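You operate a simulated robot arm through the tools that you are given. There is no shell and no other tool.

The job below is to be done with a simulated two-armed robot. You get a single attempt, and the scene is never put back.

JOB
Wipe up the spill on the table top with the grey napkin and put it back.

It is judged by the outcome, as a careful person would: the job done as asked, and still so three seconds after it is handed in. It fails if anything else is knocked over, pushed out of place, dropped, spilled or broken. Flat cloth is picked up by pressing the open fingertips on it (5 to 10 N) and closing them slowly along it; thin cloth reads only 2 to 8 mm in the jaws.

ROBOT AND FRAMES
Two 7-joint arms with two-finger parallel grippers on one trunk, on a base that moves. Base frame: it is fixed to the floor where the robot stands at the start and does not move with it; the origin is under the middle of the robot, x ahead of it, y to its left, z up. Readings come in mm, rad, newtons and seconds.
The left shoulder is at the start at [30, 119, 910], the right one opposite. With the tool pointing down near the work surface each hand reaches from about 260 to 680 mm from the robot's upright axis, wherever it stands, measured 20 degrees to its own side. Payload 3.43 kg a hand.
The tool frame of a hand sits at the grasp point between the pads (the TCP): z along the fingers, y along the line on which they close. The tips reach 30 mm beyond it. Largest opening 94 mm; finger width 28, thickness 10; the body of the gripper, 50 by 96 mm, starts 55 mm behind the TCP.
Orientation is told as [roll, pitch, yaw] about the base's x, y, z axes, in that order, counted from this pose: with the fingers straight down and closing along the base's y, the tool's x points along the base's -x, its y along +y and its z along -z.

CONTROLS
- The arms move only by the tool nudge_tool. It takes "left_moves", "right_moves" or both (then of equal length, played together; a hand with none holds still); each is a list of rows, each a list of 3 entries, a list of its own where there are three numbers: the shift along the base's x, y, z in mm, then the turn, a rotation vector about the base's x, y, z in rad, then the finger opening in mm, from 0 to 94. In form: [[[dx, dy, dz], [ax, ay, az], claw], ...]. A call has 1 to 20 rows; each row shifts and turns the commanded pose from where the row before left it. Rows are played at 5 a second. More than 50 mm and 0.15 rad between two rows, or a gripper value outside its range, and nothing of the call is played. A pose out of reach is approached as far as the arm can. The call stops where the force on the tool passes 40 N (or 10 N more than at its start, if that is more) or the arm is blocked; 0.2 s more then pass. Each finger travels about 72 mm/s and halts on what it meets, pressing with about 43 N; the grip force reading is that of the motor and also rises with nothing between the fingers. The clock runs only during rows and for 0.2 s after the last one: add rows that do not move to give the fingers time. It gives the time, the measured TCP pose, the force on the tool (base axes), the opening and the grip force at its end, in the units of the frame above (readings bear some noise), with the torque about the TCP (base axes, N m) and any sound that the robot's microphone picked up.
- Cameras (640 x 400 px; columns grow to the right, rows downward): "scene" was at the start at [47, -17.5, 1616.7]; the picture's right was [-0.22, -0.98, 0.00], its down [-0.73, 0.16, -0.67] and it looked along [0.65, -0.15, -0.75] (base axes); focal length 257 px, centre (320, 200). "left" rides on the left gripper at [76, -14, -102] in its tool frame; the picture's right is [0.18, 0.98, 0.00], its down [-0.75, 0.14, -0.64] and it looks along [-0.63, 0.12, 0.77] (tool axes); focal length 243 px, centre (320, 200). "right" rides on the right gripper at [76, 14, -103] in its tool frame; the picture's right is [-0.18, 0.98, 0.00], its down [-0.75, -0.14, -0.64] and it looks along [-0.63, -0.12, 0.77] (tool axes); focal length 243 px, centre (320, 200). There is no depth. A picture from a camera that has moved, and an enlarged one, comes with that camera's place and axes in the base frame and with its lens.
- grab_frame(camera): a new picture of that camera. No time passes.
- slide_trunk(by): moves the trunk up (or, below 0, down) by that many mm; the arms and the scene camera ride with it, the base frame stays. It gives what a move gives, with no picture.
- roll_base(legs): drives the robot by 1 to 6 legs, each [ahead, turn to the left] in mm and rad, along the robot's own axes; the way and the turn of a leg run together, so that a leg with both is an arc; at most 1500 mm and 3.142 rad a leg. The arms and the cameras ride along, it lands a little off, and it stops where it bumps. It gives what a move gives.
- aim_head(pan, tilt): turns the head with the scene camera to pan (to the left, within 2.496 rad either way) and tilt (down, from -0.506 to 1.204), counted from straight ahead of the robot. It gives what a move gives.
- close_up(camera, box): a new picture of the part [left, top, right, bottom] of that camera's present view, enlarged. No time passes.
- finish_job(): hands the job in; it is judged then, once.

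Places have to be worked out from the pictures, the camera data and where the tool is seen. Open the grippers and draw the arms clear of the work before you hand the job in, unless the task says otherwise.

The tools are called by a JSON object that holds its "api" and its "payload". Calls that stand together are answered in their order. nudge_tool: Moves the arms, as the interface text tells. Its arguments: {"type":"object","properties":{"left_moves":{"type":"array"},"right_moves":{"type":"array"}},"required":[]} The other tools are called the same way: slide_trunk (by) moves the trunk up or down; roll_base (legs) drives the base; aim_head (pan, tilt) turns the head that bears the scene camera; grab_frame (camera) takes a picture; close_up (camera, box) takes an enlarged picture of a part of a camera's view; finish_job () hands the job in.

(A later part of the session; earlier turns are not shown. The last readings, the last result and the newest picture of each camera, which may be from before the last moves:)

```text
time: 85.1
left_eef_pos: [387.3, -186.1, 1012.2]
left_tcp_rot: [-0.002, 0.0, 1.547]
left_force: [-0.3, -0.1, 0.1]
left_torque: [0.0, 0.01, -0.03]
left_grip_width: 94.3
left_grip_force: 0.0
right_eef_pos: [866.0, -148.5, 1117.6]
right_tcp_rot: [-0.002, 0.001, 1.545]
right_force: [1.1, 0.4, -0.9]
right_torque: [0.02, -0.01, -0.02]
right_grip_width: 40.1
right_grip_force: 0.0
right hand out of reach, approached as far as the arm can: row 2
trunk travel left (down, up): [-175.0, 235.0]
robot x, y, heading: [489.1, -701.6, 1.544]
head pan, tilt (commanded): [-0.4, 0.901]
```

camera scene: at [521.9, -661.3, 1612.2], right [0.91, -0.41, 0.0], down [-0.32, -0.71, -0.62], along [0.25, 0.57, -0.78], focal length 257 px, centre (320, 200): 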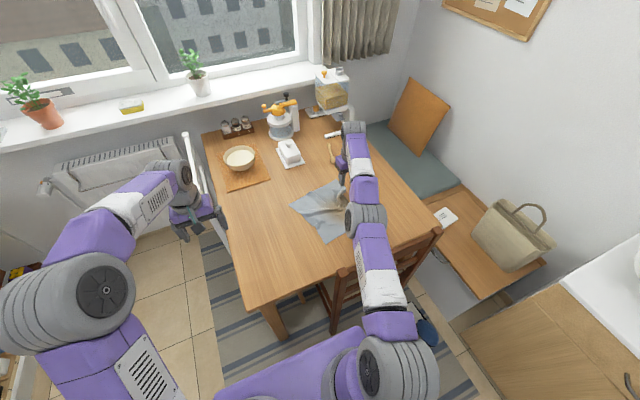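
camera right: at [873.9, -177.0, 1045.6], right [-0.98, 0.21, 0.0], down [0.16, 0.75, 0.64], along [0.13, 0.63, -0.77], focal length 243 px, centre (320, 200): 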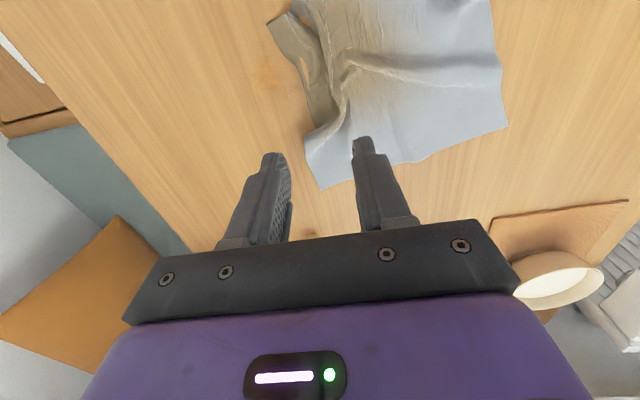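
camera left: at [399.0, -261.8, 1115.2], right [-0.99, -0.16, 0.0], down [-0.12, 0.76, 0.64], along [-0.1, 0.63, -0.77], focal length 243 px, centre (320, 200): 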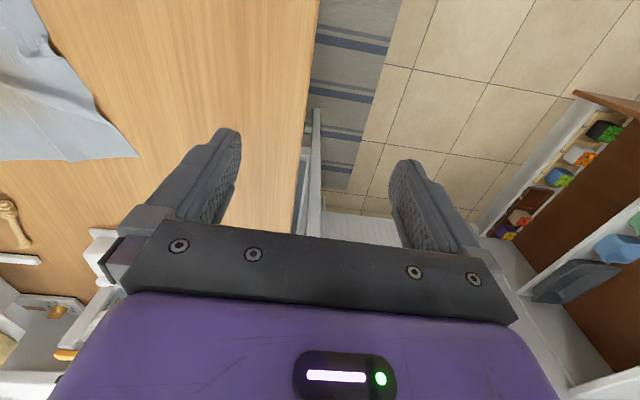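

It followed upward, only one row flagged. I now test an inward move at this height.

{"api": "nudge_tool", "payload": {"right_moves": [[[-8, -20, 0], [0, 0, 0], 40], [[-8, -20, 0], [0, 0, 0], 40], [[-8, -20, 0], [0, 0, 0], 40], [[0, 0, 0], [0, 0, 0], 40]]}}

```text
time: 86.1
left_eef_pos: [385.8, -186.4, 1012.3]
left_tcp_rot: [-0.001, 0.001, 1.544]
left_force: [0.7, -0.1, 0.0]
left_torque: [-0.04, 0.03, 0.0]
left_grip_width: 94.0
left_grip_force: 0.1
right_eef_pos: [864.7, -148.6, 1117.3]
right_tcp_rot: [0.0, 0.003, 1.546]
right_force: [0.0, 0.2, 0.6]
right_torque: [0.01, -0.01, 0.02]
right_grip_width: 39.9
right_grip_force: 0.0
right hand out of reach, approached as far as the arm can: row 1, 2, 3
trunk travel left (down, up): [-175.0, 235.0]
robot x, y, heading: [492.6, -702.2, 1.546]
head pan, tilt (commanded): [-0.4, 0.901]
```

Still no inward motion. I come straight down from here, which needs the elbow to flex.

{"api": "nudge_tool", "payload": {"right_moves": [[[6, 13, -42], [0, 0, 0], 40], [[4, 9, -42], [0, 0, 0], 40], [[0, 0, -42], [0, 0, 0], 40], [[0, 0, -42], [0, 0, 0], 40], [[0, 0, 0], [0, 0, 0], 40]]}}

```text
time: 87.3
left_eef_pos: [386.7, -186.7, 1012.0]
left_tcp_rot: [0.0, 0.0, 1.545]
left_force: [-0.5, -0.8, 0.0]
left_torque: [0.01, 0.01, -0.03]
left_grip_width: 93.9
left_grip_force: 0.1
right_eef_pos: [885.2, -102.7, 955.0]
right_tcp_rot: [0.0, -0.002, 1.547]
right_force: [-0.2, -0.2, -0.3]
right_torque: [0.0, 0.04, -0.05]
right_grip_width: 39.9
right_grip_force: 0.0
right hand out of reach, approached as far as the arm can: row 1, 2, 3, 4
trunk travel left (down, up): [-175.0, 235.0]
robot x, y, heading: [490.7, -699.0, 1.545]
head pan, tilt (commanded): [-0.4, 0.901]
```

The hand stays on its reach sphere because the elbow is slightly over-straight. I go up high once more, then sweep down slightly outward, which drives the elbow back through straight, and immediately pull inward.

{"api": "nudge_tool", "payload": {"right_moves": [[[-3.9, -8.1, 42], [0, 0, 0], 40], [[-5.2, -10.8, 42], [0, 0, 0], 40], [[-6.6, -13.7, 42], [0, 0, 0], 40], [[-8.1, -16.9, 42], [0, 0, 0], 40], [[-9.7, -20.2, 42], [0, 0, 0], 40], [[-9.5, -19.8, 35], [0, 0, 0], 40], [[11, 22.5, -35], [0, 0, 0], 40], [[11, 23, -42], [0, 0, 0], 40], [[9.5, 19.6, -42], [0, 0, 0], 40], [[8, 16.4, -42], [0, 0, 0], 40], [[6.5, 13.5, -42], [0, 0, 0], 40], [[5.2, 10.8, -42], [0, 0, 0], 40], [[3, 8, -42], [0, 0, 0], 40], [[2, 6, -42], [0, 0, 0], 40], [[1, 3, -30], [0, 0, 0], 40], [[-13, -27, 0], [0, 0, 0], 40], [[-13, -27, 0], [0, 0, 0], 40], [[-13, -27, 0], [0, 0, 0], 40], [[-13, -27, 0], [0, 0, 0], 40], [[0, 0, 0], [0, 0, 0], 40]]}}

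{"api": "grab_frame", "payload": {"camera": "scene"}}

```text
time: 91.5
left_eef_pos: [386.6, -185.1, 1013.7]
left_tcp_rot: [0.001, 0.0, 1.547]
left_force: [0.1, -0.1, -0.4]
left_torque: [-0.01, 0.05, 0.02]
left_grip_width: 94.0
left_grip_force: 0.0
right_eef_pos: [840.6, -199.4, 837.4]
right_tcp_rot: [0.001, 0.0, 1.546]
right_force: [-0.2, -0.5, 1.3]
right_torque: [-0.04, 0.01, 0.03]
right_grip_width: 40.1
right_grip_force: 0.1
right hand out of reach, approached as far as the arm can: row 9, 10, 11, 12, 13, 14
trunk travel left (down, up): [-175.0, 235.0]
robot x, y, heading: [491.1, -698.0, 1.543]
head pan, tilt (commanded): [-0.4, 0.901]
```

```text
taken
camera scene: at [522.1, -661.0, 1612.2], right [0.91, -0.41, 0.0], down [-0.32, -0.71, -0.62], along [0.26, 0.57, -0.78], focal length 257 px, centre (320, 200)
```

scene: 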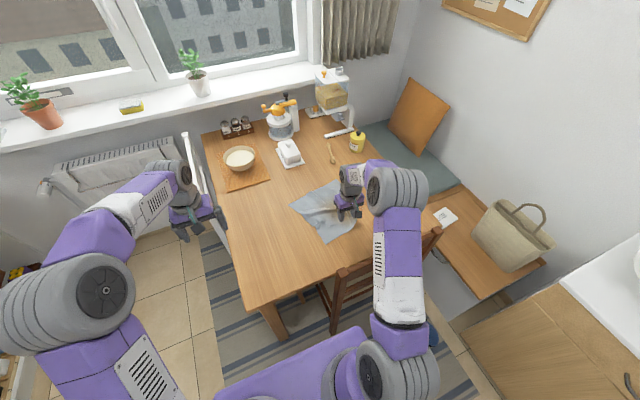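

The elbow is free again and the hand is at [841, -199, 837]. To keep away from full stretch I will shift the robot about 90 mm to the right; first I raise and draw in the right hand.

{"api": "nudge_tool", "payload": {"right_moves": [[[0, -10, 40], [0, 0, 0], 60], [[-10, -20, 40], [0, 0, 0], 80], [[-20, -30, 30], [0, 0, 0], 85], [[-25, -35, 20], [0, 0, 0], 85], [[-25, -35, 10], [0, 0, 0], 85], [[0, 0, 0], [0, 0, 0], 85]]}}

{"api": "aim_head", "payload": {"pan": 0.0, "tilt": 1.1}}

{"api": "grab_frame", "payload": {"camera": "scene"}}

{"api": "close_up", "payload": {"camera": "scene", "box": [340, 110, 480, 210]}}

```text
time: 92.9
left_eef_pos: [386.8, -185.7, 1013.1]
left_tcp_rot: [0.0, -0.001, 1.545]
left_force: [-0.2, 0.5, -0.4]
left_torque: [0.0, 0.0, 0.02]
left_grip_width: 94.2
left_grip_force: 0.1
right_eef_pos: [758.7, -330.9, 974.0]
right_tcp_rot: [0.0, 0.0, 1.547]
right_force: [0.1, 0.0, -0.8]
right_torque: [-0.02, 0.0, -0.02]
right_grip_width: 84.9
right_grip_force: 0.1
trunk travel left (down, up): [-175.0, 235.0]
robot x, y, heading: [491.3, -697.1, 1.548]
head pan, tilt (commanded): [-0.4, 0.901]
```

```text
time: 93.7
left_eef_pos: [387.0, -185.7, 1013.3]
left_tcp_rot: [0.001, -0.001, 1.547]
left_force: [0.7, 0.0, 0.6]
left_torque: [0.0, 0.03, -0.03]
left_grip_width: 93.8
left_grip_force: 0.0
right_eef_pos: [757.9, -330.7, 974.7]
right_tcp_rot: [0.0, 0.0, 1.547]
right_force: [0.8, 0.2, -0.6]
right_torque: [0.01, -0.02, 0.0]
right_grip_width: 85.0
right_grip_force: 0.0
trunk travel left (down, up): [-175.0, 235.0]
robot x, y, heading: [492.7, -702.9, 1.545]
head pan, tilt (commanded): [0.0, 1.1]
```

```text
taken
camera scene: at [492.5, -667.0, 1598.4], right [1.0, -0.02, 0.0], down [-0.02, -0.89, -0.45], along [0.01, 0.45, -0.89], focal length 257 px, centre (320, 200)
```

scene: 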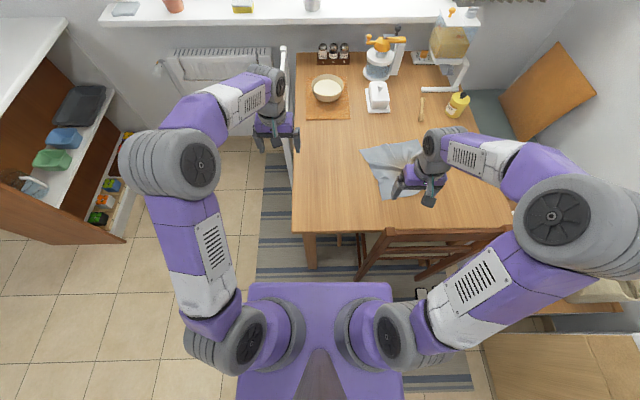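

```text
4.00 times, centred on (410, 160) of scene
camera zoom: at [492.5, -667.0, 1598.4], right [1.0, -0.02, 0.0], down [-0.02, -0.89, -0.45], along [0.01, 0.45, -0.89], focal length 1027 px, centre (-40, 360)
```

zoom: 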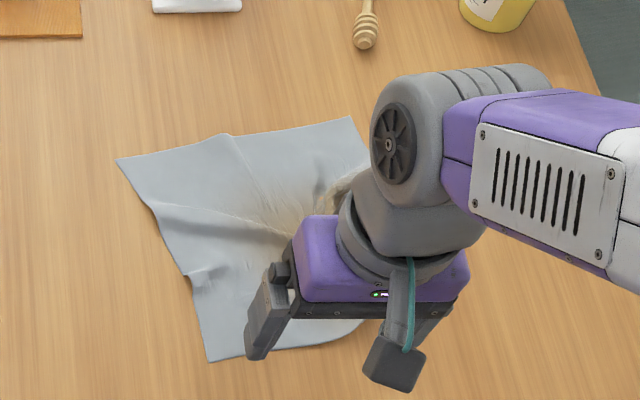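

I shift the base sideways with two reverse arcs, then will drive straight in again after checking where it landed.

{"api": "roll_base", "payload": {"legs": [[-200, 0.44], [-200, -0.43]]}}

{"api": "grab_frame", "payload": {"camera": "scene"}}

```text
time: 96.7
left_eef_pos: [462.1, -571.9, 1012.8]
left_tcp_rot: [0.001, -0.001, 1.546]
left_force: [-0.3, 0.4, -0.6]
left_torque: [0.03, 0.01, -0.02]
left_grip_width: 94.0
left_grip_force: 0.0
right_eef_pos: [835.5, -717.6, 974.4]
right_tcp_rot: [-0.001, -0.002, 1.545]
right_force: [0.9, -0.2, -0.6]
right_torque: [-0.03, 0.01, 0.04]
right_grip_width: 85.2
right_grip_force: 0.0
trunk travel left (down, up): [-175.0, 235.0]
robot x, y, heading: [567.5, -1085.3, 1.552]
head pan, tilt (commanded): [0.0, 1.1]
```

```text
taken
camera scene: at [569.1, -1053.4, 1598.4], right [1.0, -0.02, 0.0], down [-0.02, -0.89, -0.45], along [0.01, 0.45, -0.89], focal length 257 px, centre (320, 200)
```

scene: 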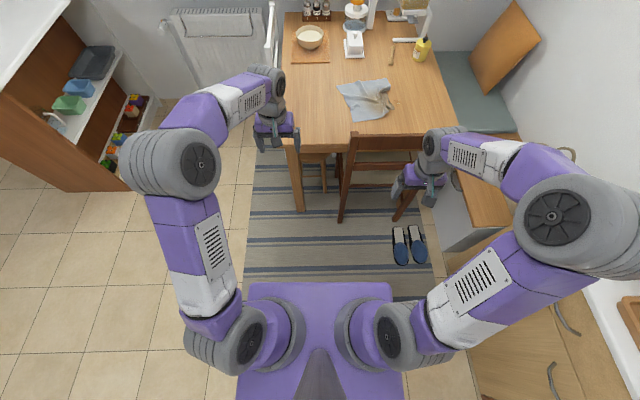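

The robot is now at [568, -1085], and the cloth with the smear beside it is well visible. I zoom in on the cloth, then drive 390 mm ahead (slippers stay about 100 mm clear of the base).

{"api": "close_up", "payload": {"camera": "scene", "box": [310, 60, 430, 140]}}

{"api": "roll_base", "payload": {"legs": [[390, 0]]}}

{"api": "grab_frame", "payload": {"camera": "scene"}}

```text
5.00 times, centred on (370, 100) of scene
camera zoom: at [569.1, -1053.4, 1598.4], right [1.0, -0.02, 0.0], down [-0.02, -0.89, -0.45], along [0.01, 0.45, -0.89], focal length 1284 px, centre (70, 700)
```

zoom: 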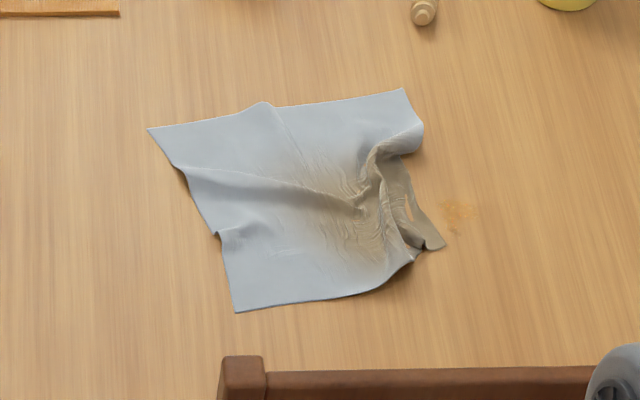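

```text
time: 99.1
left_eef_pos: [468.6, -189.4, 1013.5]
left_tcp_rot: [0.001, -0.001, 1.551]
left_force: [-0.2, 0.8, 0.1]
left_torque: [-0.01, 0.01, 0.0]
left_grip_width: 93.8
left_grip_force: 0.0
right_eef_pos: [841.3, -329.5, 976.4]
right_tcp_rot: [0.0, 0.0, 1.551]
right_force: [-0.3, -0.5, -0.3]
right_torque: [-0.04, -0.02, 0.01]
right_grip_width: 85.1
right_grip_force: 0.1
trunk travel left (down, up): [-175.0, 235.0]
robot x, y, heading: [577.6, -704.6, 1.554]
head pan, tilt (commanded): [0.0, 1.1]
```

```text
taken
camera scene: at [576.9, -669.1, 1598.4], right [1.0, -0.02, 0.0], down [-0.02, -0.89, -0.45], along [0.01, 0.45, -0.89], focal length 257 px, centre (320, 200)
```

scene: 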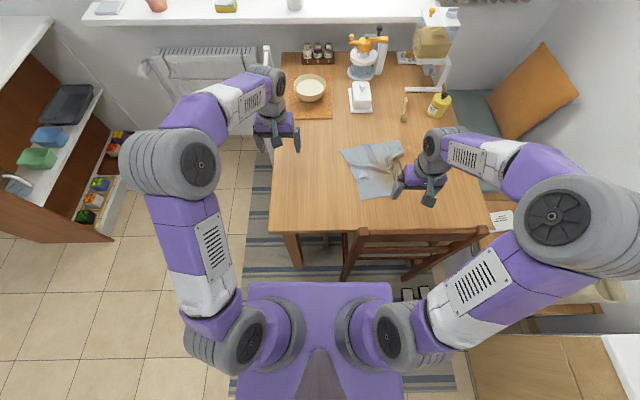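

Only a small smear of about 35 mm is left near [943, -124], next to the stained flap of the cloth. I creep 15 mm closer for reach, then bring the right hand with nearly closed fingers over the flap at about [898, -124].

{"api": "roll_base", "payload": {"legs": [[15, 0]]}}

{"api": "nudge_tool", "payload": {"right_moves": [[[10, 40, 0], [0, 0, 0], 60], [[10, 40, 0], [0, 0, 0], 40], [[12, 40, -10], [0, 0, 0], 14], [[12, 40, -20], [0, 0, 0], 14], [[12, 30, -30], [0, 0, 0], 14], [[0, 0, -40], [0, 0, 0], 14], [[0, 0, 0], [0, 0, 0], 14]]}}

{"api": "grab_frame", "payload": {"camera": "right"}}

```text
time: 99.9
left_eef_pos: [469.5, -173.2, 1012.2]
left_tcp_rot: [0.001, 0.002, 1.552]
left_force: [0.2, -0.4, -0.2]
left_torque: [-0.03, 0.0, 0.0]
left_grip_width: 94.0
left_grip_force: 0.1
right_eef_pos: [841.5, -317.2, 975.4]
right_tcp_rot: [0.0, 0.0, 1.55]
right_force: [-0.6, -0.4, 0.4]
right_torque: [-0.02, -0.03, -0.03]
right_grip_width: 85.1
right_grip_force: 0.0
trunk travel left (down, up): [-175.0, 235.0]
robot x, y, heading: [576.4, -690.0, 1.547]
head pan, tilt (commanded): [0.0, 1.1]
```

```text
time: 101.5
left_eef_pos: [469.4, -174.6, 1013.4]
left_tcp_rot: [0.0, -0.001, 1.552]
left_force: [-0.2, 0.7, -1.0]
left_torque: [-0.02, -0.03, 0.02]
left_grip_width: 94.2
left_grip_force: 0.0
right_eef_pos: [898.4, -128.5, 874.3]
right_tcp_rot: [0.001, -0.002, 1.551]
right_force: [-0.9, -0.4, -0.5]
right_torque: [0.01, 0.0, -0.02]
right_grip_width: 14.0
right_grip_force: 0.1
trunk travel left (down, up): [-175.0, 235.0]
robot x, y, heading: [574.1, -686.1, 1.552]
head pan, tilt (commanded): [0.0, 1.1]
```

```text
taken
camera right: at [881.2, -202.3, 976.4], right [-0.98, 0.2, 0.0], down [0.16, 0.75, 0.64], along [0.13, 0.63, -0.77], focal length 243 px, centre (320, 200)
```

right: 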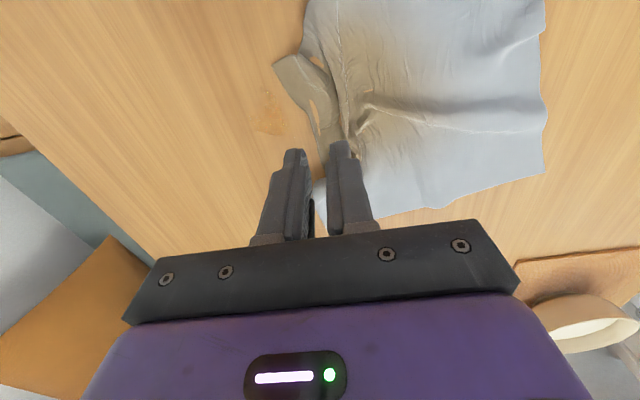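

The smear reads at [945, -123] and the flap is right below the fingers. I shift 8 mm in -x so both fingers land on cloth, lower, press, and push over the smear.

{"api": "nudge_tool", "payload": {"right_moves": [[[-8, 4, -40], [0, 0, 0], 14], [[0, 0, -35], [0, 0, 0], 14], [[0, 0, -12], [0, 0, 0], 14], [[0, 0, 0], [0, 0, 0], 14]]}}

{"api": "grab_frame", "payload": {"camera": "right"}}

```text
time: 102.5
left_eef_pos: [469.2, -174.6, 1013.2]
left_tcp_rot: [0.001, -0.002, 1.552]
left_force: [-0.1, -0.6, 0.2]
left_torque: [-0.01, 0.04, -0.01]
left_grip_width: 94.1
left_grip_force: 0.1
right_eef_pos: [888.8, -125.1, 786.9]
right_tcp_rot: [0.001, -0.001, 1.552]
right_force: [-0.4, 0.3, -0.3]
right_torque: [0.02, -0.02, -0.03]
right_grip_width: 13.9
right_grip_force: 0.0
trunk travel left (down, up): [-175.0, 235.0]
robot x, y, heading: [573.8, -688.8, 1.556]
head pan, tilt (commanded): [0.0, 1.1]
```

```text
taken
camera right: at [872.6, -198.6, 888.4], right [-0.98, 0.2, 0.0], down [0.16, 0.75, 0.64], along [0.13, 0.63, -0.77], focal length 243 px, centre (320, 200)
```

right: 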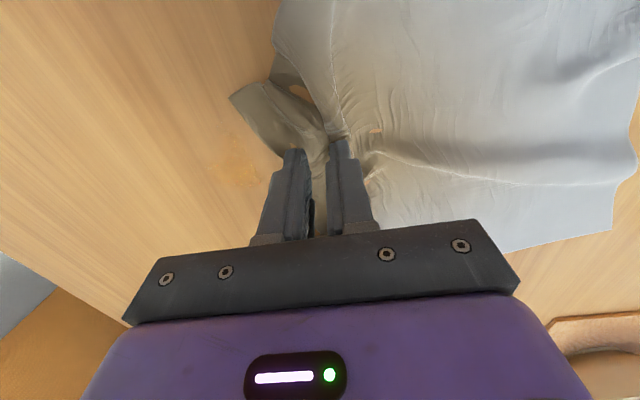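

The left finger stands on the flap, the right one on the fold. I press to about 10 N and push +x across the smear in small steps.

{"api": "nudge_tool", "payload": {"right_moves": [[[0, 0, -3], [0, 0, 0], 14], [[0, 0, -2], [0, 0, 0], 14], [[0, 0, -1.5], [0, 0, 0], 14], [[0, 0, 0], [0, 0, 0], 14]]}}

```text
time: 103.5
left_eef_pos: [467.1, -175.6, 1013.3]
left_tcp_rot: [-0.001, 0.0, 1.552]
left_force: [0.0, 0.1, 0.5]
left_torque: [0.03, -0.03, -0.02]
left_grip_width: 93.7
left_grip_force: 0.0
right_eef_pos: [890.4, -122.7, 781.1]
right_tcp_rot: [-0.002, -0.003, 1.551]
right_force: [-1.4, 0.3, 5.1]
right_torque: [-0.02, 0.08, -0.02]
right_grip_width: 14.0
right_grip_force: 0.1
trunk travel left (down, up): [-175.0, 235.0]
robot x, y, heading: [576.9, -688.0, 1.551]
head pan, tilt (commanded): [0.0, 1.1]
```

{"api": "nudge_tool", "payload": {"right_moves": [[[0, 0, -1], [0, 0, 0], 14], [[6, 0, 0], [0, 0, 0], 14], [[8, 0, 0], [0, 0, 0], 14], [[8, 0, 0], [0, 0, 0], 14], [[8, 0, 0], [0, 0, 0], 14], [[8, 0, 0], [0, 0, 0], 14], [[8, 0, 0], [0, 0, 0], 14], [[8, 0, 0], [0, 0, 0], 14], [[6, 0, 0], [0, 0, 0], 14], [[0, 0, 0], [0, 0, 0], 14]]}}

{"api": "grab_frame", "payload": {"camera": "right"}}

```text
time: 105.7
left_eef_pos: [468.7, -175.6, 1013.4]
left_tcp_rot: [0.0, -0.005, 1.551]
left_force: [0.1, 0.0, -0.4]
left_torque: [0.0, 0.0, -0.01]
left_grip_width: 94.1
left_grip_force: 0.1
right_eef_pos: [948.0, -122.6, 781.5]
right_tcp_rot: [0.001, -0.002, 1.551]
right_force: [-3.0, 0.0, 7.6]
right_torque: [-0.04, 0.22, -0.01]
right_grip_width: 16.0
right_grip_force: 2.2
trunk travel left (down, up): [-175.0, 235.0]
robot x, y, heading: [573.3, -688.5, 1.553]
head pan, tilt (commanded): [0.0, 1.1]
```

```text
taken
camera right: at [931.7, -198.3, 883.4], right [-0.98, 0.2, 0.0], down [0.16, 0.75, 0.64], along [0.13, 0.63, -0.77], focal length 243 px, centre (320, 200)
```

right: 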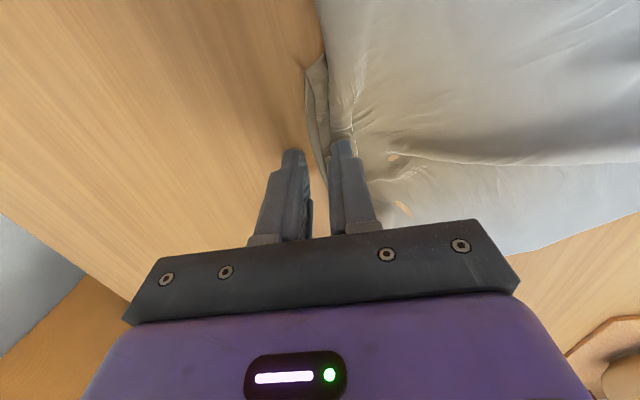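

The leading finger slid off the flap, while the rest of the cloth moved along with the other finger. I zoom in to see whether the smear is gone.

{"api": "close_up", "payload": {"camera": "right", "box": [220, 20, 420, 240]}}

{"api": "close_up", "payload": {"camera": "scene", "box": [320, 100, 480, 210]}}

```text
1.82 times, centred on (320, 130) of right
camera zoom: at [931.7, -198.3, 883.4], right [-0.98, 0.2, 0.0], down [0.16, 0.75, 0.64], along [0.13, 0.63, -0.77], focal length 441 px, centre (320, 327)
```

zoom: 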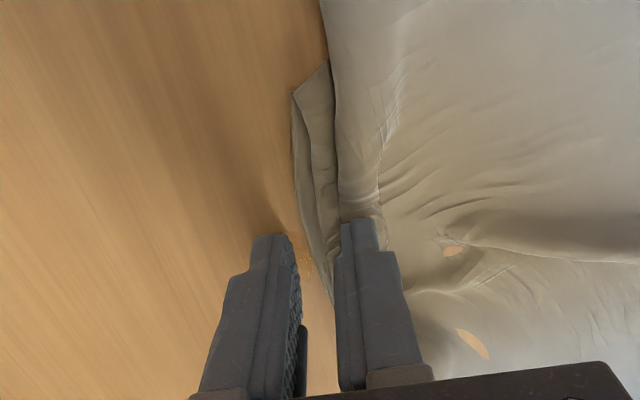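

```text
3.64 times, centred on (400, 155) of scene
camera zoom: at [576.2, -656.0, 1598.4], right [1.0, -0.02, 0.0], down [-0.02, -0.89, -0.45], along [0.01, 0.45, -0.89], focal length 934 px, centre (29, 364)
```

zoom: 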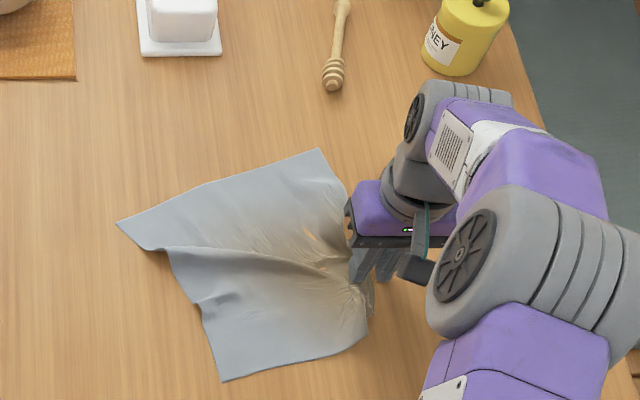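

The cloth edge is at about x 945 now, with the right finger on it. I lift briefly, set both fingers back on the cloth 26 mm in -x, press and push on again over the smear.

{"api": "nudge_tool", "payload": {"right_moves": [[[0, 0, 10], [0, 0, 0], 10], [[-13, 2, 5], [0, 0, 0], 6], [[-13, 0, 0], [0, 0, 0], 6], [[0, 0, -10], [0, 0, 0], 6], [[0, 0, -5], [0, 0, 0], 6], [[0, 0, -1], [0, 0, 0], 6], [[0, 0, 0], [0, 0, 0], 6]]}}

{"api": "close_up", "payload": {"camera": "right", "box": [220, 20, 420, 240]}}

```text
time: 107.3
left_eef_pos: [468.5, -176.0, 1014.5]
left_tcp_rot: [-0.003, -0.002, 1.551]
left_force: [0.1, 0.5, -0.3]
left_torque: [0.0, 0.02, -0.02]
left_grip_width: 93.7
left_grip_force: 0.1
right_eef_pos: [923.5, -122.9, 781.8]
right_tcp_rot: [-0.003, -0.002, 1.552]
right_force: [1.0, -1.7, 17.1]
right_torque: [-0.17, -0.21, -0.02]
right_grip_width: 6.6
right_grip_force: 0.5
trunk travel left (down, up): [-175.0, 235.0]
robot x, y, heading: [575.3, -687.3, 1.549]
head pan, tilt (commanded): [0.0, 1.1]
```

```text
1.82 times, centred on (320, 130) of right
camera zoom: at [905.9, -197.3, 883.0], right [-0.98, 0.2, 0.0], down [0.16, 0.75, 0.65], along [0.13, 0.63, -0.76], focal length 441 px, centre (320, 327)
```

zoom: 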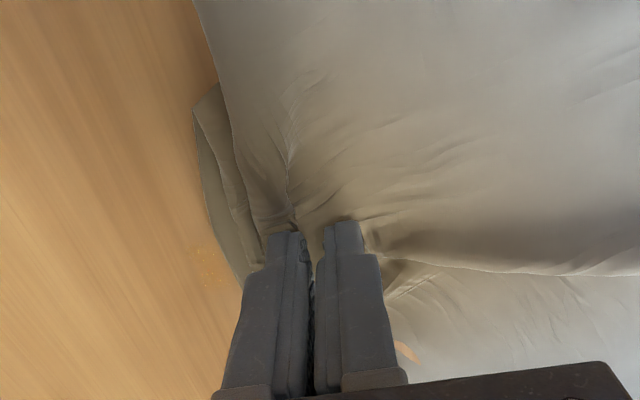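

Both fingers are on the cloth with 17 N, and a thin trace remains at about [961, -122]. I push the edge over it by 45 mm.

{"api": "nudge_tool", "payload": {"right_moves": [[[5, 0, 0.3], [0, 0, 0], 6], [[7, 0, 0], [0, 0, 0], 6], [[8, 0, 0], [0, 0, 0], 6], [[8, 0, 0], [0, 0, 0], 6], [[8, 0, 0], [0, 0, 0], 6], [[8, 0, 0], [0, 0, 0], 6], [[0, 0, 0], [0, 0, 0], 6]]}}

{"api": "close_up", "payload": {"camera": "right", "box": [220, 20, 420, 240]}}

```text
time: 108.9
left_eef_pos: [467.2, -176.3, 1013.8]
left_tcp_rot: [-0.002, -0.003, 1.55]
left_force: [-0.2, -0.6, -0.3]
left_torque: [0.01, 0.0, 0.02]
left_grip_width: 94.1
left_grip_force: 0.2
right_eef_pos: [966.5, -122.7, 782.0]
right_tcp_rot: [-0.002, -0.003, 1.551]
right_force: [-10.7, 0.0, 24.1]
right_torque: [-0.06, 0.12, -0.03]
right_grip_width: 0.7
right_grip_force: 0.1
trunk travel left (down, up): [-175.0, 235.0]
robot x, y, heading: [576.3, -686.8, 1.547]
head pan, tilt (commanded): [0.0, 1.1]
```

```text
1.82 times, centred on (320, 130) of right
camera zoom: at [949.0, -196.7, 883.0], right [-0.98, 0.2, 0.0], down [0.15, 0.75, 0.65], along [0.13, 0.63, -0.76], focal length 441 px, centre (320, 327)
```

zoom: 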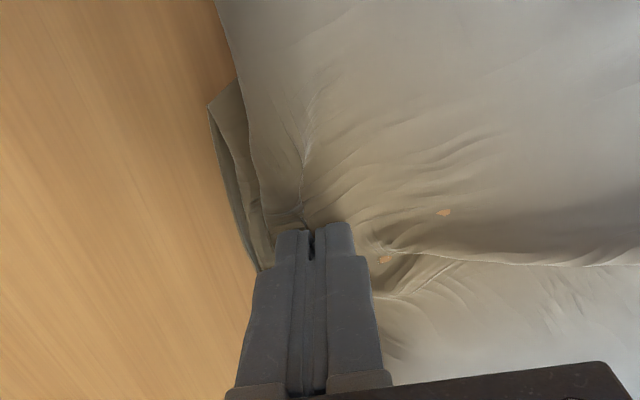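

The edge now passed fully over the trace with good pressure. I rub a little around there and then lift off to check the table.

{"api": "nudge_tool", "payload": {"right_moves": [[[-8, 5, 0.5], [0, 0, 0], 4], [[-8, 5, 0], [0, 0, 0], 4], [[8, 0, 0], [0, 0, 0], 4], [[8, 0, 0], [0, 0, 0], 4], [[-4, -8, 0], [0, 0, 0], 4], [[-6, -8, 0], [0, 0, 0], 4], [[-6, -4, 0], [0, 0, 0], 4], [[8, 0, 0], [0, 0, 0], 4], [[8, 0, 0], [0, 0, 0], 4], [[-8, 4, 0], [0, 0, 0], 4], [[-8, 4, 0], [0, 0, 0], 4], [[0, 0, 0], [0, 0, 0], 4]]}}

{"api": "close_up", "payload": {"camera": "right", "box": [220, 20, 420, 240]}}

```text
time: 111.5
left_eef_pos: [469.2, -175.3, 1012.1]
left_tcp_rot: [0.0, -0.001, 1.553]
left_force: [0.1, -0.2, 0.0]
left_torque: [0.03, 0.0, 0.02]
left_grip_width: 94.2
left_grip_force: 0.0
right_eef_pos: [952.3, -124.9, 781.0]
right_tcp_rot: [0.001, -0.002, 1.55]
right_force: [3.1, -1.1, 8.0]
right_torque: [-0.05, -0.07, 0.03]
right_grip_width: 3.7
right_grip_force: 0.0
trunk travel left (down, up): [-175.0, 235.0]
robot x, y, heading: [578.5, -689.9, 1.55]
head pan, tilt (commanded): [0.0, 1.1]
```

```text
1.82 times, centred on (320, 130) of right
camera zoom: at [934.9, -199.0, 882.8], right [-0.98, 0.2, 0.0], down [0.16, 0.75, 0.64], along [0.13, 0.63, -0.77], focal length 441 px, centre (320, 327)
```

zoom: 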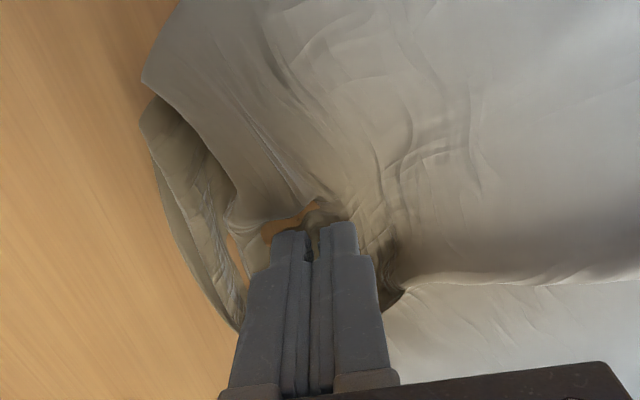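

The cloth got a bit twisted around the fingers. I open them slightly, lift off and draw back toward the robot to inspect.

{"api": "nudge_tool", "payload": {"right_moves": [[[0, 0, 2], [0, 0, 0], 16], [[0, 0, 6], [0, 0, 0], 22], [[0, 0, 25], [0, 0, 0], 22], [[0, -15, 40], [0, 0, 0], 22], [[0, -30, 35], [0, 0, 0], 22], [[0, -40, 20], [0, 0, 0], 22], [[0, -40, 0], [0, 0, 0], 22], [[0, 0, 0], [0, 0, 0], 22]]}}

{"api": "grab_frame", "payload": {"camera": "right"}}

{"api": "close_up", "payload": {"camera": "scene", "box": [320, 100, 480, 210]}}

```text
time: 113.3
left_eef_pos: [469.0, -175.1, 1013.5]
left_tcp_rot: [-0.001, -0.001, 1.551]
left_force: [-0.4, -0.2, 0.3]
left_torque: [0.01, 0.01, 0.01]
left_grip_width: 94.2
left_grip_force: 0.0
right_eef_pos: [952.2, -247.2, 908.1]
right_tcp_rot: [-0.001, 0.0, 1.55]
right_force: [-0.5, -0.5, 0.2]
right_torque: [0.0, 0.0, 0.0]
right_grip_width: 22.1
right_grip_force: 0.0
trunk travel left (down, up): [-175.0, 235.0]
robot x, y, heading: [573.0, -690.0, 1.553]
head pan, tilt (commanded): [0.0, 1.1]
```

```text
taken
camera right: at [935.3, -322.0, 1010.4], right [-0.98, 0.2, 0.0], down [0.16, 0.75, 0.64], along [0.13, 0.63, -0.77], focal length 243 px, centre (320, 200)
```

right: 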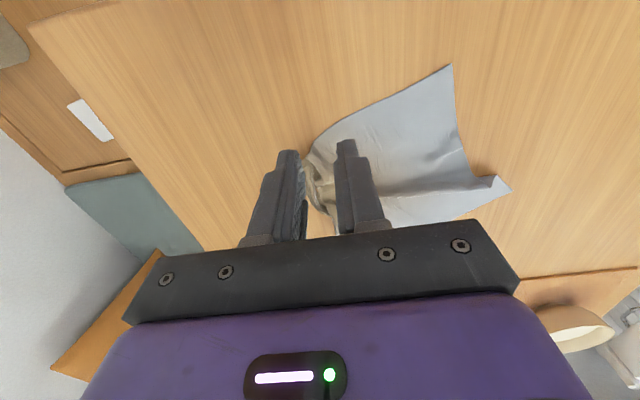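

```text
3.64 times, centred on (400, 155) of scene
camera zoom: at [577.1, -654.7, 1598.3], right [1.0, -0.02, 0.0], down [-0.02, -0.89, -0.45], along [0.01, 0.45, -0.89], focal length 934 px, centre (29, 364)
```

zoom: 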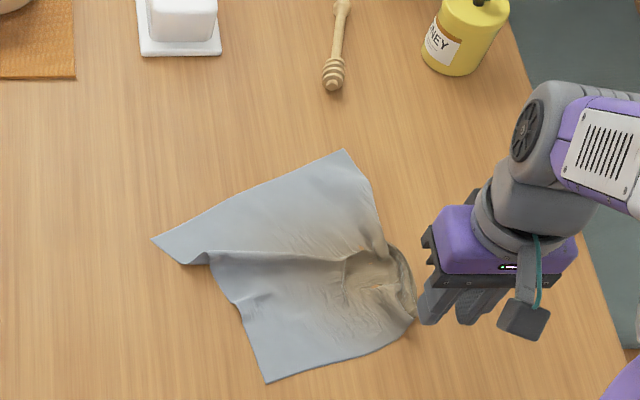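

The table beyond the cloth looks clean now. The cloth is rotated by about 26° with one ridge along y ≈ -108, so I turn the gripper to yaw 0.45 and bring it over the ridge near [815, -108] to spread it.

{"api": "nudge_tool", "payload": {"right_moves": [[[-17.1, 17.4, 0], [0, 0, -0.1375], 30], [[-17.1, 17.4, 0], [0, 0, -0.1375], 40], [[-17.1, 17.4, 0], [0, 0, -0.1375], 50], [[-17.1, 17.4, 0], [0, 0, -0.1375], 54], [[-17.1, 17.4, 0], [0, 0, -0.1375], 54], [[-17.1, 17.4, -10], [0, 0, -0.1375], 54], [[-17.1, 17.4, -20], [0, 0, -0.1375], 54], [[-17.1, 17.4, -20], [0, 0, -0.1375], 54], [[0, 0, 0], [0, 0, 0], 54]]}}

{"api": "grab_frame", "payload": {"camera": "right"}}

{"api": "grab_frame", "payload": {"camera": "scene"}}

```text
time: 115.3
left_eef_pos: [468.9, -175.1, 1013.1]
left_tcp_rot: [-0.001, -0.002, 1.552]
left_force: [0.6, 0.7, 0.2]
left_torque: [0.0, 0.01, 0.01]
left_grip_width: 94.1
left_grip_force: 0.1
right_eef_pos: [815.7, -109.3, 856.7]
right_tcp_rot: [0.001, 0.001, 0.448]
right_force: [0.3, 0.2, -0.5]
right_torque: [-0.02, 0.01, -0.01]
right_grip_width: 53.7
right_grip_force: 0.1
trunk travel left (down, up): [-175.0, 235.0]
robot x, y, heading: [579.5, -688.7, 1.552]
head pan, tilt (commanded): [0.0, 1.1]
```

```text
taken
camera right: at [739.7, -127.9, 958.8], right [-0.26, 0.97, 0.0], down [0.74, 0.2, 0.64], along [0.62, 0.17, -0.77], focal length 243 px, centre (320, 200)
```

right: 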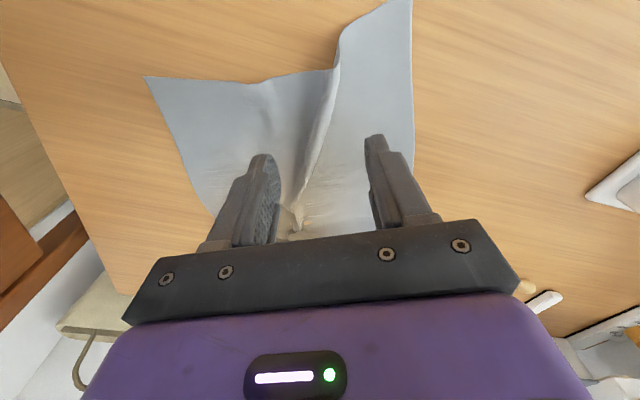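

```text
taken
camera scene: at [577.3, -655.7, 1598.4], right [1.0, -0.02, 0.0], down [-0.02, -0.89, -0.45], along [0.01, 0.45, -0.89], focal length 257 px, centre (320, 200)
```

scene: 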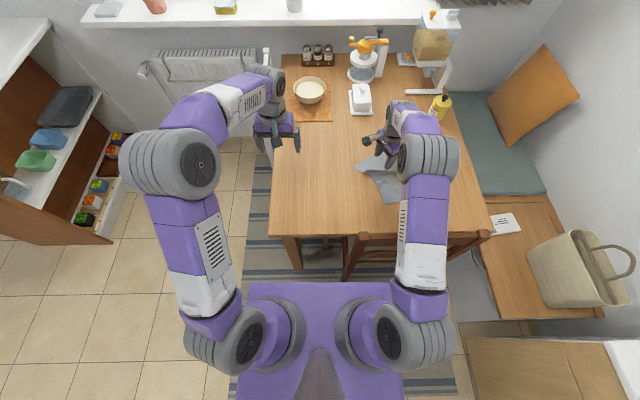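

The ridge runs right between the fingers. I lower, press, and open the fingers to spread the cloth.

{"api": "nudge_tool", "payload": {"right_moves": [[[0, 0, -40], [0, 0, 0], 54], [[0, 0, -28], [0, 0, 0], 54], [[0, 0, -5], [0, 0, 0], 54], [[0, 0, -2.5], [0, 0, 0], 54], [[0, 0, 0], [0, 0, 0], 54]]}}

```text
time: 116.5
left_eef_pos: [468.7, -174.5, 1014.0]
left_tcp_rot: [0.001, -0.001, 1.552]
left_force: [0.0, 0.2, 0.3]
left_torque: [-0.03, 0.03, -0.01]
left_grip_width: 94.0
left_grip_force: 0.1
right_eef_pos: [816.1, -110.4, 783.0]
right_tcp_rot: [-0.002, 0.0, 0.449]
right_force: [0.2, -0.1, 0.5]
right_torque: [0.0, 0.04, -0.02]
right_grip_width: 54.2
right_grip_force: 0.1
trunk travel left (down, up): [-175.0, 235.0]
robot x, y, heading: [579.1, -691.0, 1.553]
head pan, tilt (commanded): [0.0, 1.1]
```

{"api": "nudge_tool", "payload": {"right_moves": [[[0, 0, -2], [0, 0, 0], 54], [[0, 0, -1.3], [0, 0, 0], 54], [[0, 0, 0], [0, 0, 0], 58], [[0, 0, 0], [0, 0, 0], 63], [[0, 0, 0], [0, 0, 0], 68], [[0, 0, 0], [0, 0, 0], 73], [[0, 0, 0], [0, 0, 0], 78], [[0, 0, 0], [0, 0, 0], 83], [[0, 0, 0], [0, 0, 0], 88], [[0, 0, 0], [0, 0, 0], 93], [[0, 0, 0], [0, 0, 0], 93]]}}

{"api": "grab_frame", "payload": {"camera": "right"}}

```text
time: 118.9
left_eef_pos: [467.7, -175.9, 1014.7]
left_tcp_rot: [-0.001, -0.001, 1.552]
left_force: [0.9, 0.2, -0.8]
left_torque: [-0.03, 0.02, 0.03]
left_grip_width: 94.3
left_grip_force: 0.0
right_eef_pos: [813.7, -108.4, 781.1]
right_tcp_rot: [0.002, -0.001, 0.453]
right_force: [-1.3, 2.8, 18.5]
right_torque: [-0.66, -0.25, -0.02]
right_grip_width: 90.1
right_grip_force: 0.0
trunk travel left (down, up): [-175.0, 235.0]
robot x, y, heading: [577.7, -687.0, 1.56]
head pan, tilt (commanded): [0.0, 1.1]
```

```text
taken
camera right: at [738.6, -128.5, 882.8], right [-0.26, 0.96, 0.0], down [0.74, 0.2, 0.64], along [0.62, 0.17, -0.77], focal length 243 px, centre (320, 200)
```

right: 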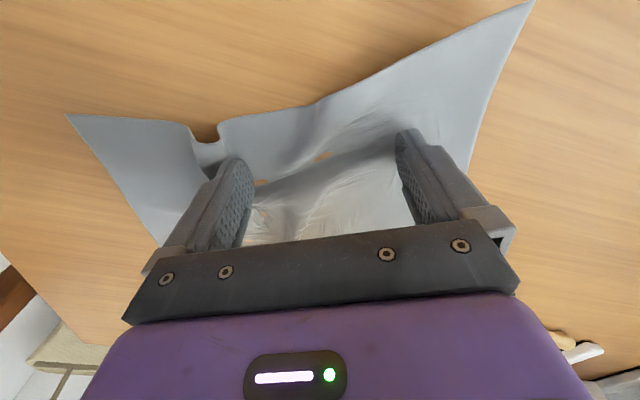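

The ridge is mostly gone. I now drag the cloth back toward its place, 214 mm in -x while turning the gripper back by 0.45 rad so the cloth turns straight.

{"api": "nudge_tool", "payload": {"right_moves": [[[-6, 1, 0.8], [0, 0, -0.02], 93], [[-12, 2, 0], [0, 0, -0.03], 93], [[-14, 2, 0], [0, 0, -0.03], 93], [[-14, 2, 0], [0, 0, -0.03], 93], [[-14, 2, 0], [0, 0, -0.03], 93], [[-14, 2, 0], [0, 0, -0.03], 93], [[-14, 2, 0], [0, 0, -0.03], 93], [[-14, 2, 0], [0, 0, -0.03], 93], [[-14, 2, 0], [0, 0, -0.03], 93], [[-14, 2, 0], [0, 0, -0.03], 93], [[-14, 2, 0], [0, 0, -0.03], 93], [[-14, 2, 0], [0, 0, -0.03], 93], [[-14, 2, 0], [0, 0, -0.03], 93], [[-14, 2, 0], [0, 0, -0.03], 93], [[-14, 2, 0], [0, 0, -0.02], 93], [[-12, 2, 0], [0, 0, -0.02], 93], [[0, 0, 0], [0, 0, 0], 93]]}}

{"api": "grab_frame", "payload": {"camera": "right"}}

{"api": "grab_frame", "payload": {"camera": "scene"}}

{"api": "close_up", "payload": {"camera": "scene", "box": [380, 110, 500, 210]}}

```text
time: 122.5
left_eef_pos: [469.2, -175.6, 1013.4]
left_tcp_rot: [0.001, -0.002, 1.551]
left_force: [-1.6, 0.5, -0.3]
left_torque: [-0.01, 0.01, 0.01]
left_grip_width: 94.0
left_grip_force: 0.1
right_eef_pos: [602.7, -78.5, 781.9]
right_tcp_rot: [0.004, 0.0, -0.001]
right_force: [2.9, -0.2, 11.4]
right_torque: [-0.42, -0.13, 0.14]
right_grip_width: 93.0
right_grip_force: 0.2
trunk travel left (down, up): [-175.0, 235.0]
robot x, y, heading: [581.5, -687.6, 1.551]
head pan, tilt (commanded): [0.0, 1.1]
```

```text
taken
camera right: at [524.8, -62.6, 882.9], right [0.18, 0.98, 0.0], down [0.75, -0.14, 0.64], along [0.63, -0.12, -0.77], focal length 243 px, centre (320, 200)
```

right: 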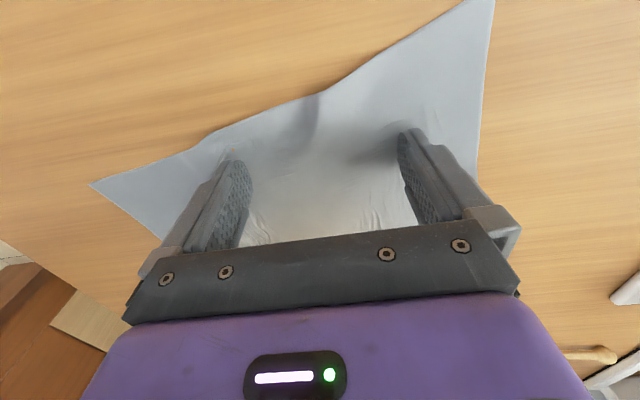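

```text
taken
camera scene: at [577.5, -656.5, 1598.4], right [1.0, -0.02, 0.0], down [-0.02, -0.89, -0.45], along [0.01, 0.45, -0.89], focal length 257 px, centre (320, 200)
```

scene: 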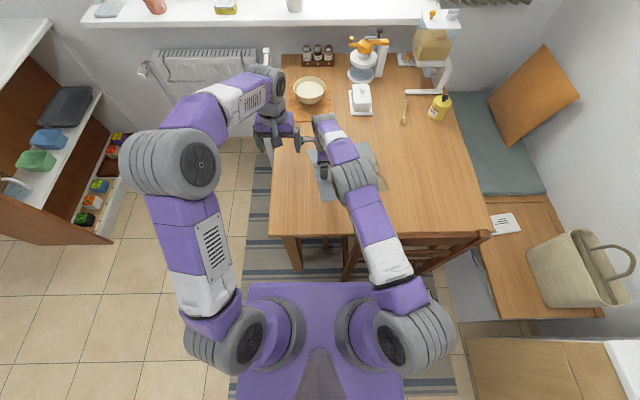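

```text
4.00 times, centred on (440, 160) of scene
camera zoom: at [577.5, -656.5, 1598.4], right [1.0, -0.02, 0.0], down [-0.02, -0.89, -0.45], along [0.01, 0.45, -0.89], focal length 1027 px, centre (-160, 360)
```

zoom: 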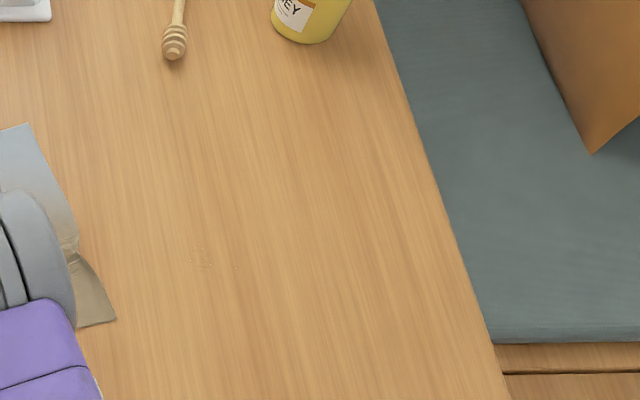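

The table is almost clean; only a few specks show at about [945, -124]. I magnify that spot.

{"api": "close_up", "payload": {"camera": "scene", "box": [395, 155, 435, 185]}}

{"api": "close_up", "payload": {"camera": "scene", "box": [300, 130, 400, 210]}}

```text
13.33 times, centred on (415, 170) of scene
camera zoom: at [577.5, -656.5, 1598.4], right [1.0, -0.02, 0.0], down [-0.02, -0.89, -0.45], along [0.01, 0.45, -0.89], focal length 3424 px, centre (-947, 600)
```

zoom: 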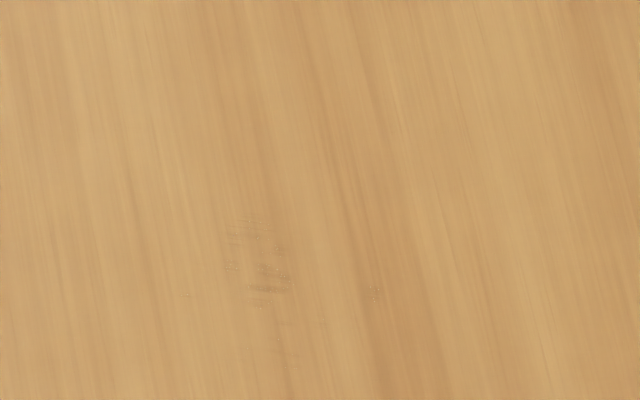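

```text
5.00 times, centred on (350, 170) of scene
camera zoom: at [577.5, -656.5, 1598.4], right [1.0, -0.02, 0.0], down [-0.02, -0.89, -0.45], along [0.01, 0.45, -0.89], focal length 1284 px, centre (170, 350)
```

zoom: 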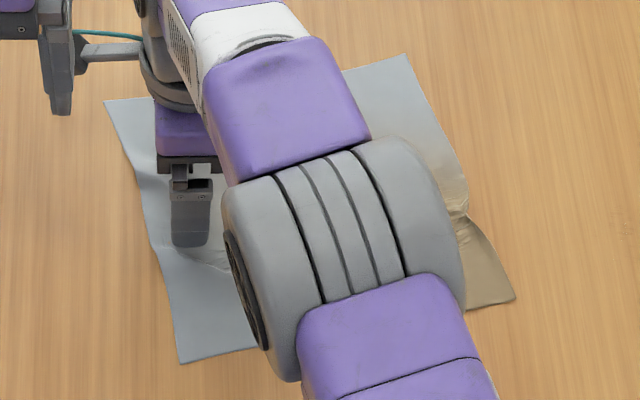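

The traces are very faint, but I will give that spot one more wipe. The cloth now lies flat (corners about [538,3], [791,45], [849,-190], [595,-239]); I set nearly closed fingers near its +x edge at [805, -124] to pull it there flat.

{"api": "nudge_tool", "payload": {"right_moves": [[[0, 0, 8], [0, 0, 0], 93], [[0, 0, 30], [0, 0, 0], 80], [[20, -5, 30], [0, 0, 0], 50], [[40, -9, 0], [0, 0, 0], 20], [[40, -9, 0], [0, 0, 0], 6], [[40, -9, 0], [0, 0, 0], 6], [[40, -9, 0], [0, 0, 0], 6], [[22, -5, -20], [0, 0, 0], 6], [[0, 0, 0], [0, 0, 0], 6]]}}

{"api": "grab_frame", "payload": {"camera": "right"}}

{"api": "close_up", "payload": {"camera": "scene", "box": [290, 110, 450, 230]}}

```text
time: 124.5
left_eef_pos: [468.6, -175.1, 1012.6]
left_tcp_rot: [0.0, -0.001, 1.552]
left_force: [0.3, -0.2, -0.2]
left_torque: [0.0, 0.01, -0.01]
left_grip_width: 93.8
left_grip_force: 0.0
right_eef_pos: [803.3, -121.5, 828.8]
right_tcp_rot: [-0.001, -0.001, 0.0]
right_force: [0.0, 1.0, -1.1]
right_torque: [0.0, -0.01, -0.01]
right_grip_width: 5.8
right_grip_force: 0.0
trunk travel left (down, up): [-175.0, 235.0]
robot x, y, heading: [576.0, -688.2, 1.558]
head pan, tilt (commanded): [0.0, 1.1]
```

```text
taken
camera right: at [725.7, -107.3, 930.5], right [0.18, 0.98, 0.0], down [0.75, -0.14, 0.64], along [0.63, -0.12, -0.77], focal length 243 px, centre (320, 200)
```

right: 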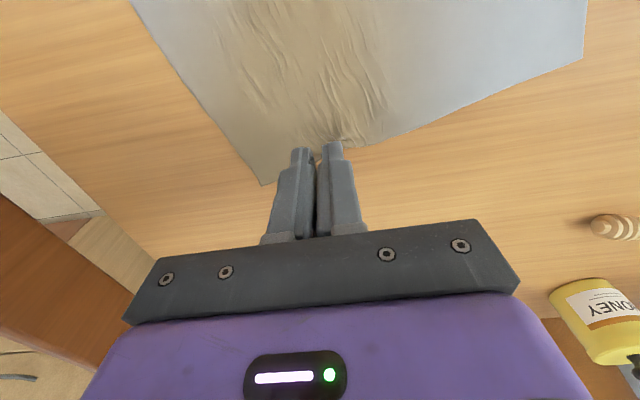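

```text
3.33 times, centred on (370, 170) of scene
camera zoom: at [576.9, -655.6, 1598.4], right [1.0, -0.02, 0.0], down [-0.02, -0.89, -0.45], along [0.01, 0.45, -0.89], focal length 856 px, centre (153, 300)
```

zoom: 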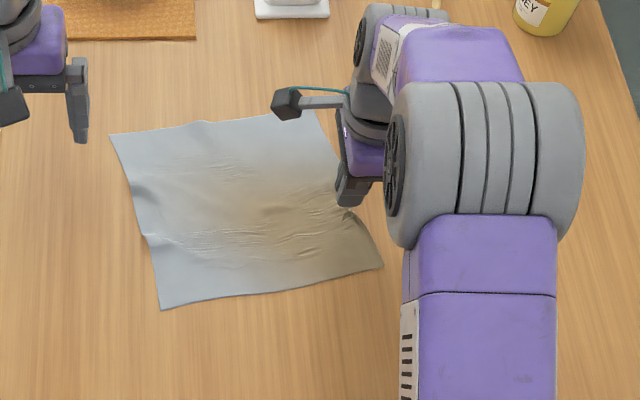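

The napkin is nicely flat now. The fingers would land just at its edge, so I go back 14 mm in -x, lower and press.

{"api": "nudge_tool", "payload": {"right_moves": [[[-14, -3, 0], [0, 0, 0], 6], [[0, 0, -30], [0, 0, 0], 6], [[0, 0, -16], [0, 0, 0], 6], [[0, 0, -2], [0, 0, 0], 6], [[0, 0, -1.5], [0, 0, 0], 6], [[0, 0, 0], [0, 0, 0], 6]]}}

```text
time: 125.9
left_eef_pos: [469.0, -174.4, 1014.2]
left_tcp_rot: [-0.001, -0.002, 1.551]
left_force: [0.0, 0.2, -0.3]
left_torque: [-0.01, -0.04, 0.02]
left_grip_width: 93.9
left_grip_force: 0.0
right_eef_pos: [790.5, -125.8, 781.1]
right_tcp_rot: [0.005, -0.002, 0.0]
right_force: [1.2, 1.9, 15.7]
right_torque: [-0.04, 0.02, 0.0]
right_grip_width: 6.1
right_grip_force: 0.0
trunk travel left (down, up): [-175.0, 235.0]
robot x, y, heading: [575.4, -687.4, 1.55]
head pan, tilt (commanded): [0.0, 1.1]
```

Contact with 15.7 N. I ease a little and pull the napkin +x until the fingers stand on the last specks, then rub a few short strokes there.

{"api": "nudge_tool", "payload": {"right_moves": [[[6, 0, 0.5], [0, 0, 0], 6], [[12, 0, 0], [0, 0, 0], 6], [[14, 0, 0], [0, 0, 0], 6], [[14, 0, 0], [0, 0, 0], 6], [[14, 0, 0], [0, 0, 0], 6], [[14, 0, 0], [0, 0, 0], 6], [[14, 0, 0], [0, 0, 0], 6], [[14, 0, 0], [0, 0, 0], 6], [[14, 0, 0], [0, 0, 0], 6], [[14, 0, 0], [0, 0, 0], 6], [[12, 0, 0], [0, 0, 0], 6], [[10, 0, 0], [0, 0, 0], 6], [[8, 0, 0], [0, 0, 0], 6], [[0, 0, 0], [0, 0, 0], 6]]}}

{"api": "grab_frame", "payload": {"camera": "right"}}

{"api": "close_up", "payload": {"camera": "scene", "box": [330, 110, 490, 230]}}

```text
time: 128.9
left_eef_pos: [467.8, -175.2, 1012.9]
left_tcp_rot: [-0.002, -0.001, 1.551]
left_force: [0.1, 0.1, 0.2]
left_torque: [-0.02, 0.03, 0.01]
left_grip_width: 94.2
left_grip_force: 0.1
right_eef_pos: [949.6, -127.7, 781.1]
right_tcp_rot: [-0.002, -0.001, -0.001]
right_force: [-4.0, -0.6, 10.3]
right_torque: [-0.01, 0.15, 0.01]
right_grip_width: 5.9
right_grip_force: 0.2
trunk travel left (down, up): [-175.0, 235.0]
robot x, y, heading: [573.7, -686.1, 1.551]
head pan, tilt (commanded): [0.0, 1.1]
```

```text
taken
camera right: at [872.9, -112.1, 882.8], right [0.18, 0.98, 0.0], down [0.75, -0.14, 0.64], along [0.63, -0.12, -0.77], focal length 243 px, centre (320, 200)
```

right: 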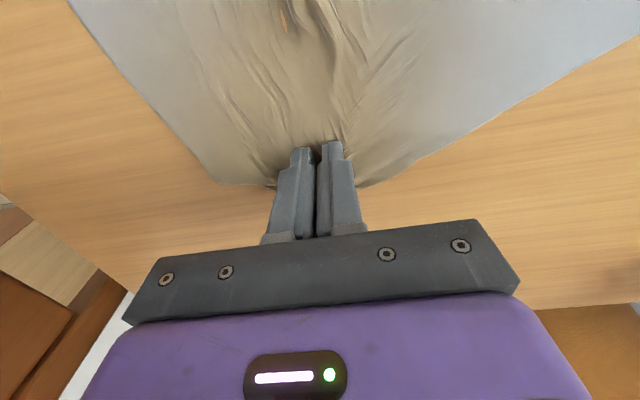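

```text
3.33 times, centred on (410, 170) of scene
camera zoom: at [575.9, -656.4, 1598.4], right [1.0, -0.02, 0.0], down [-0.02, -0.89, -0.45], along [0.01, 0.45, -0.89], focal length 856 px, centre (20, 300)
```

zoom: 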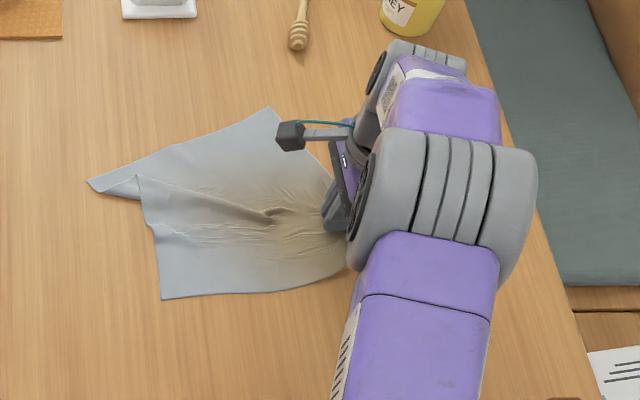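

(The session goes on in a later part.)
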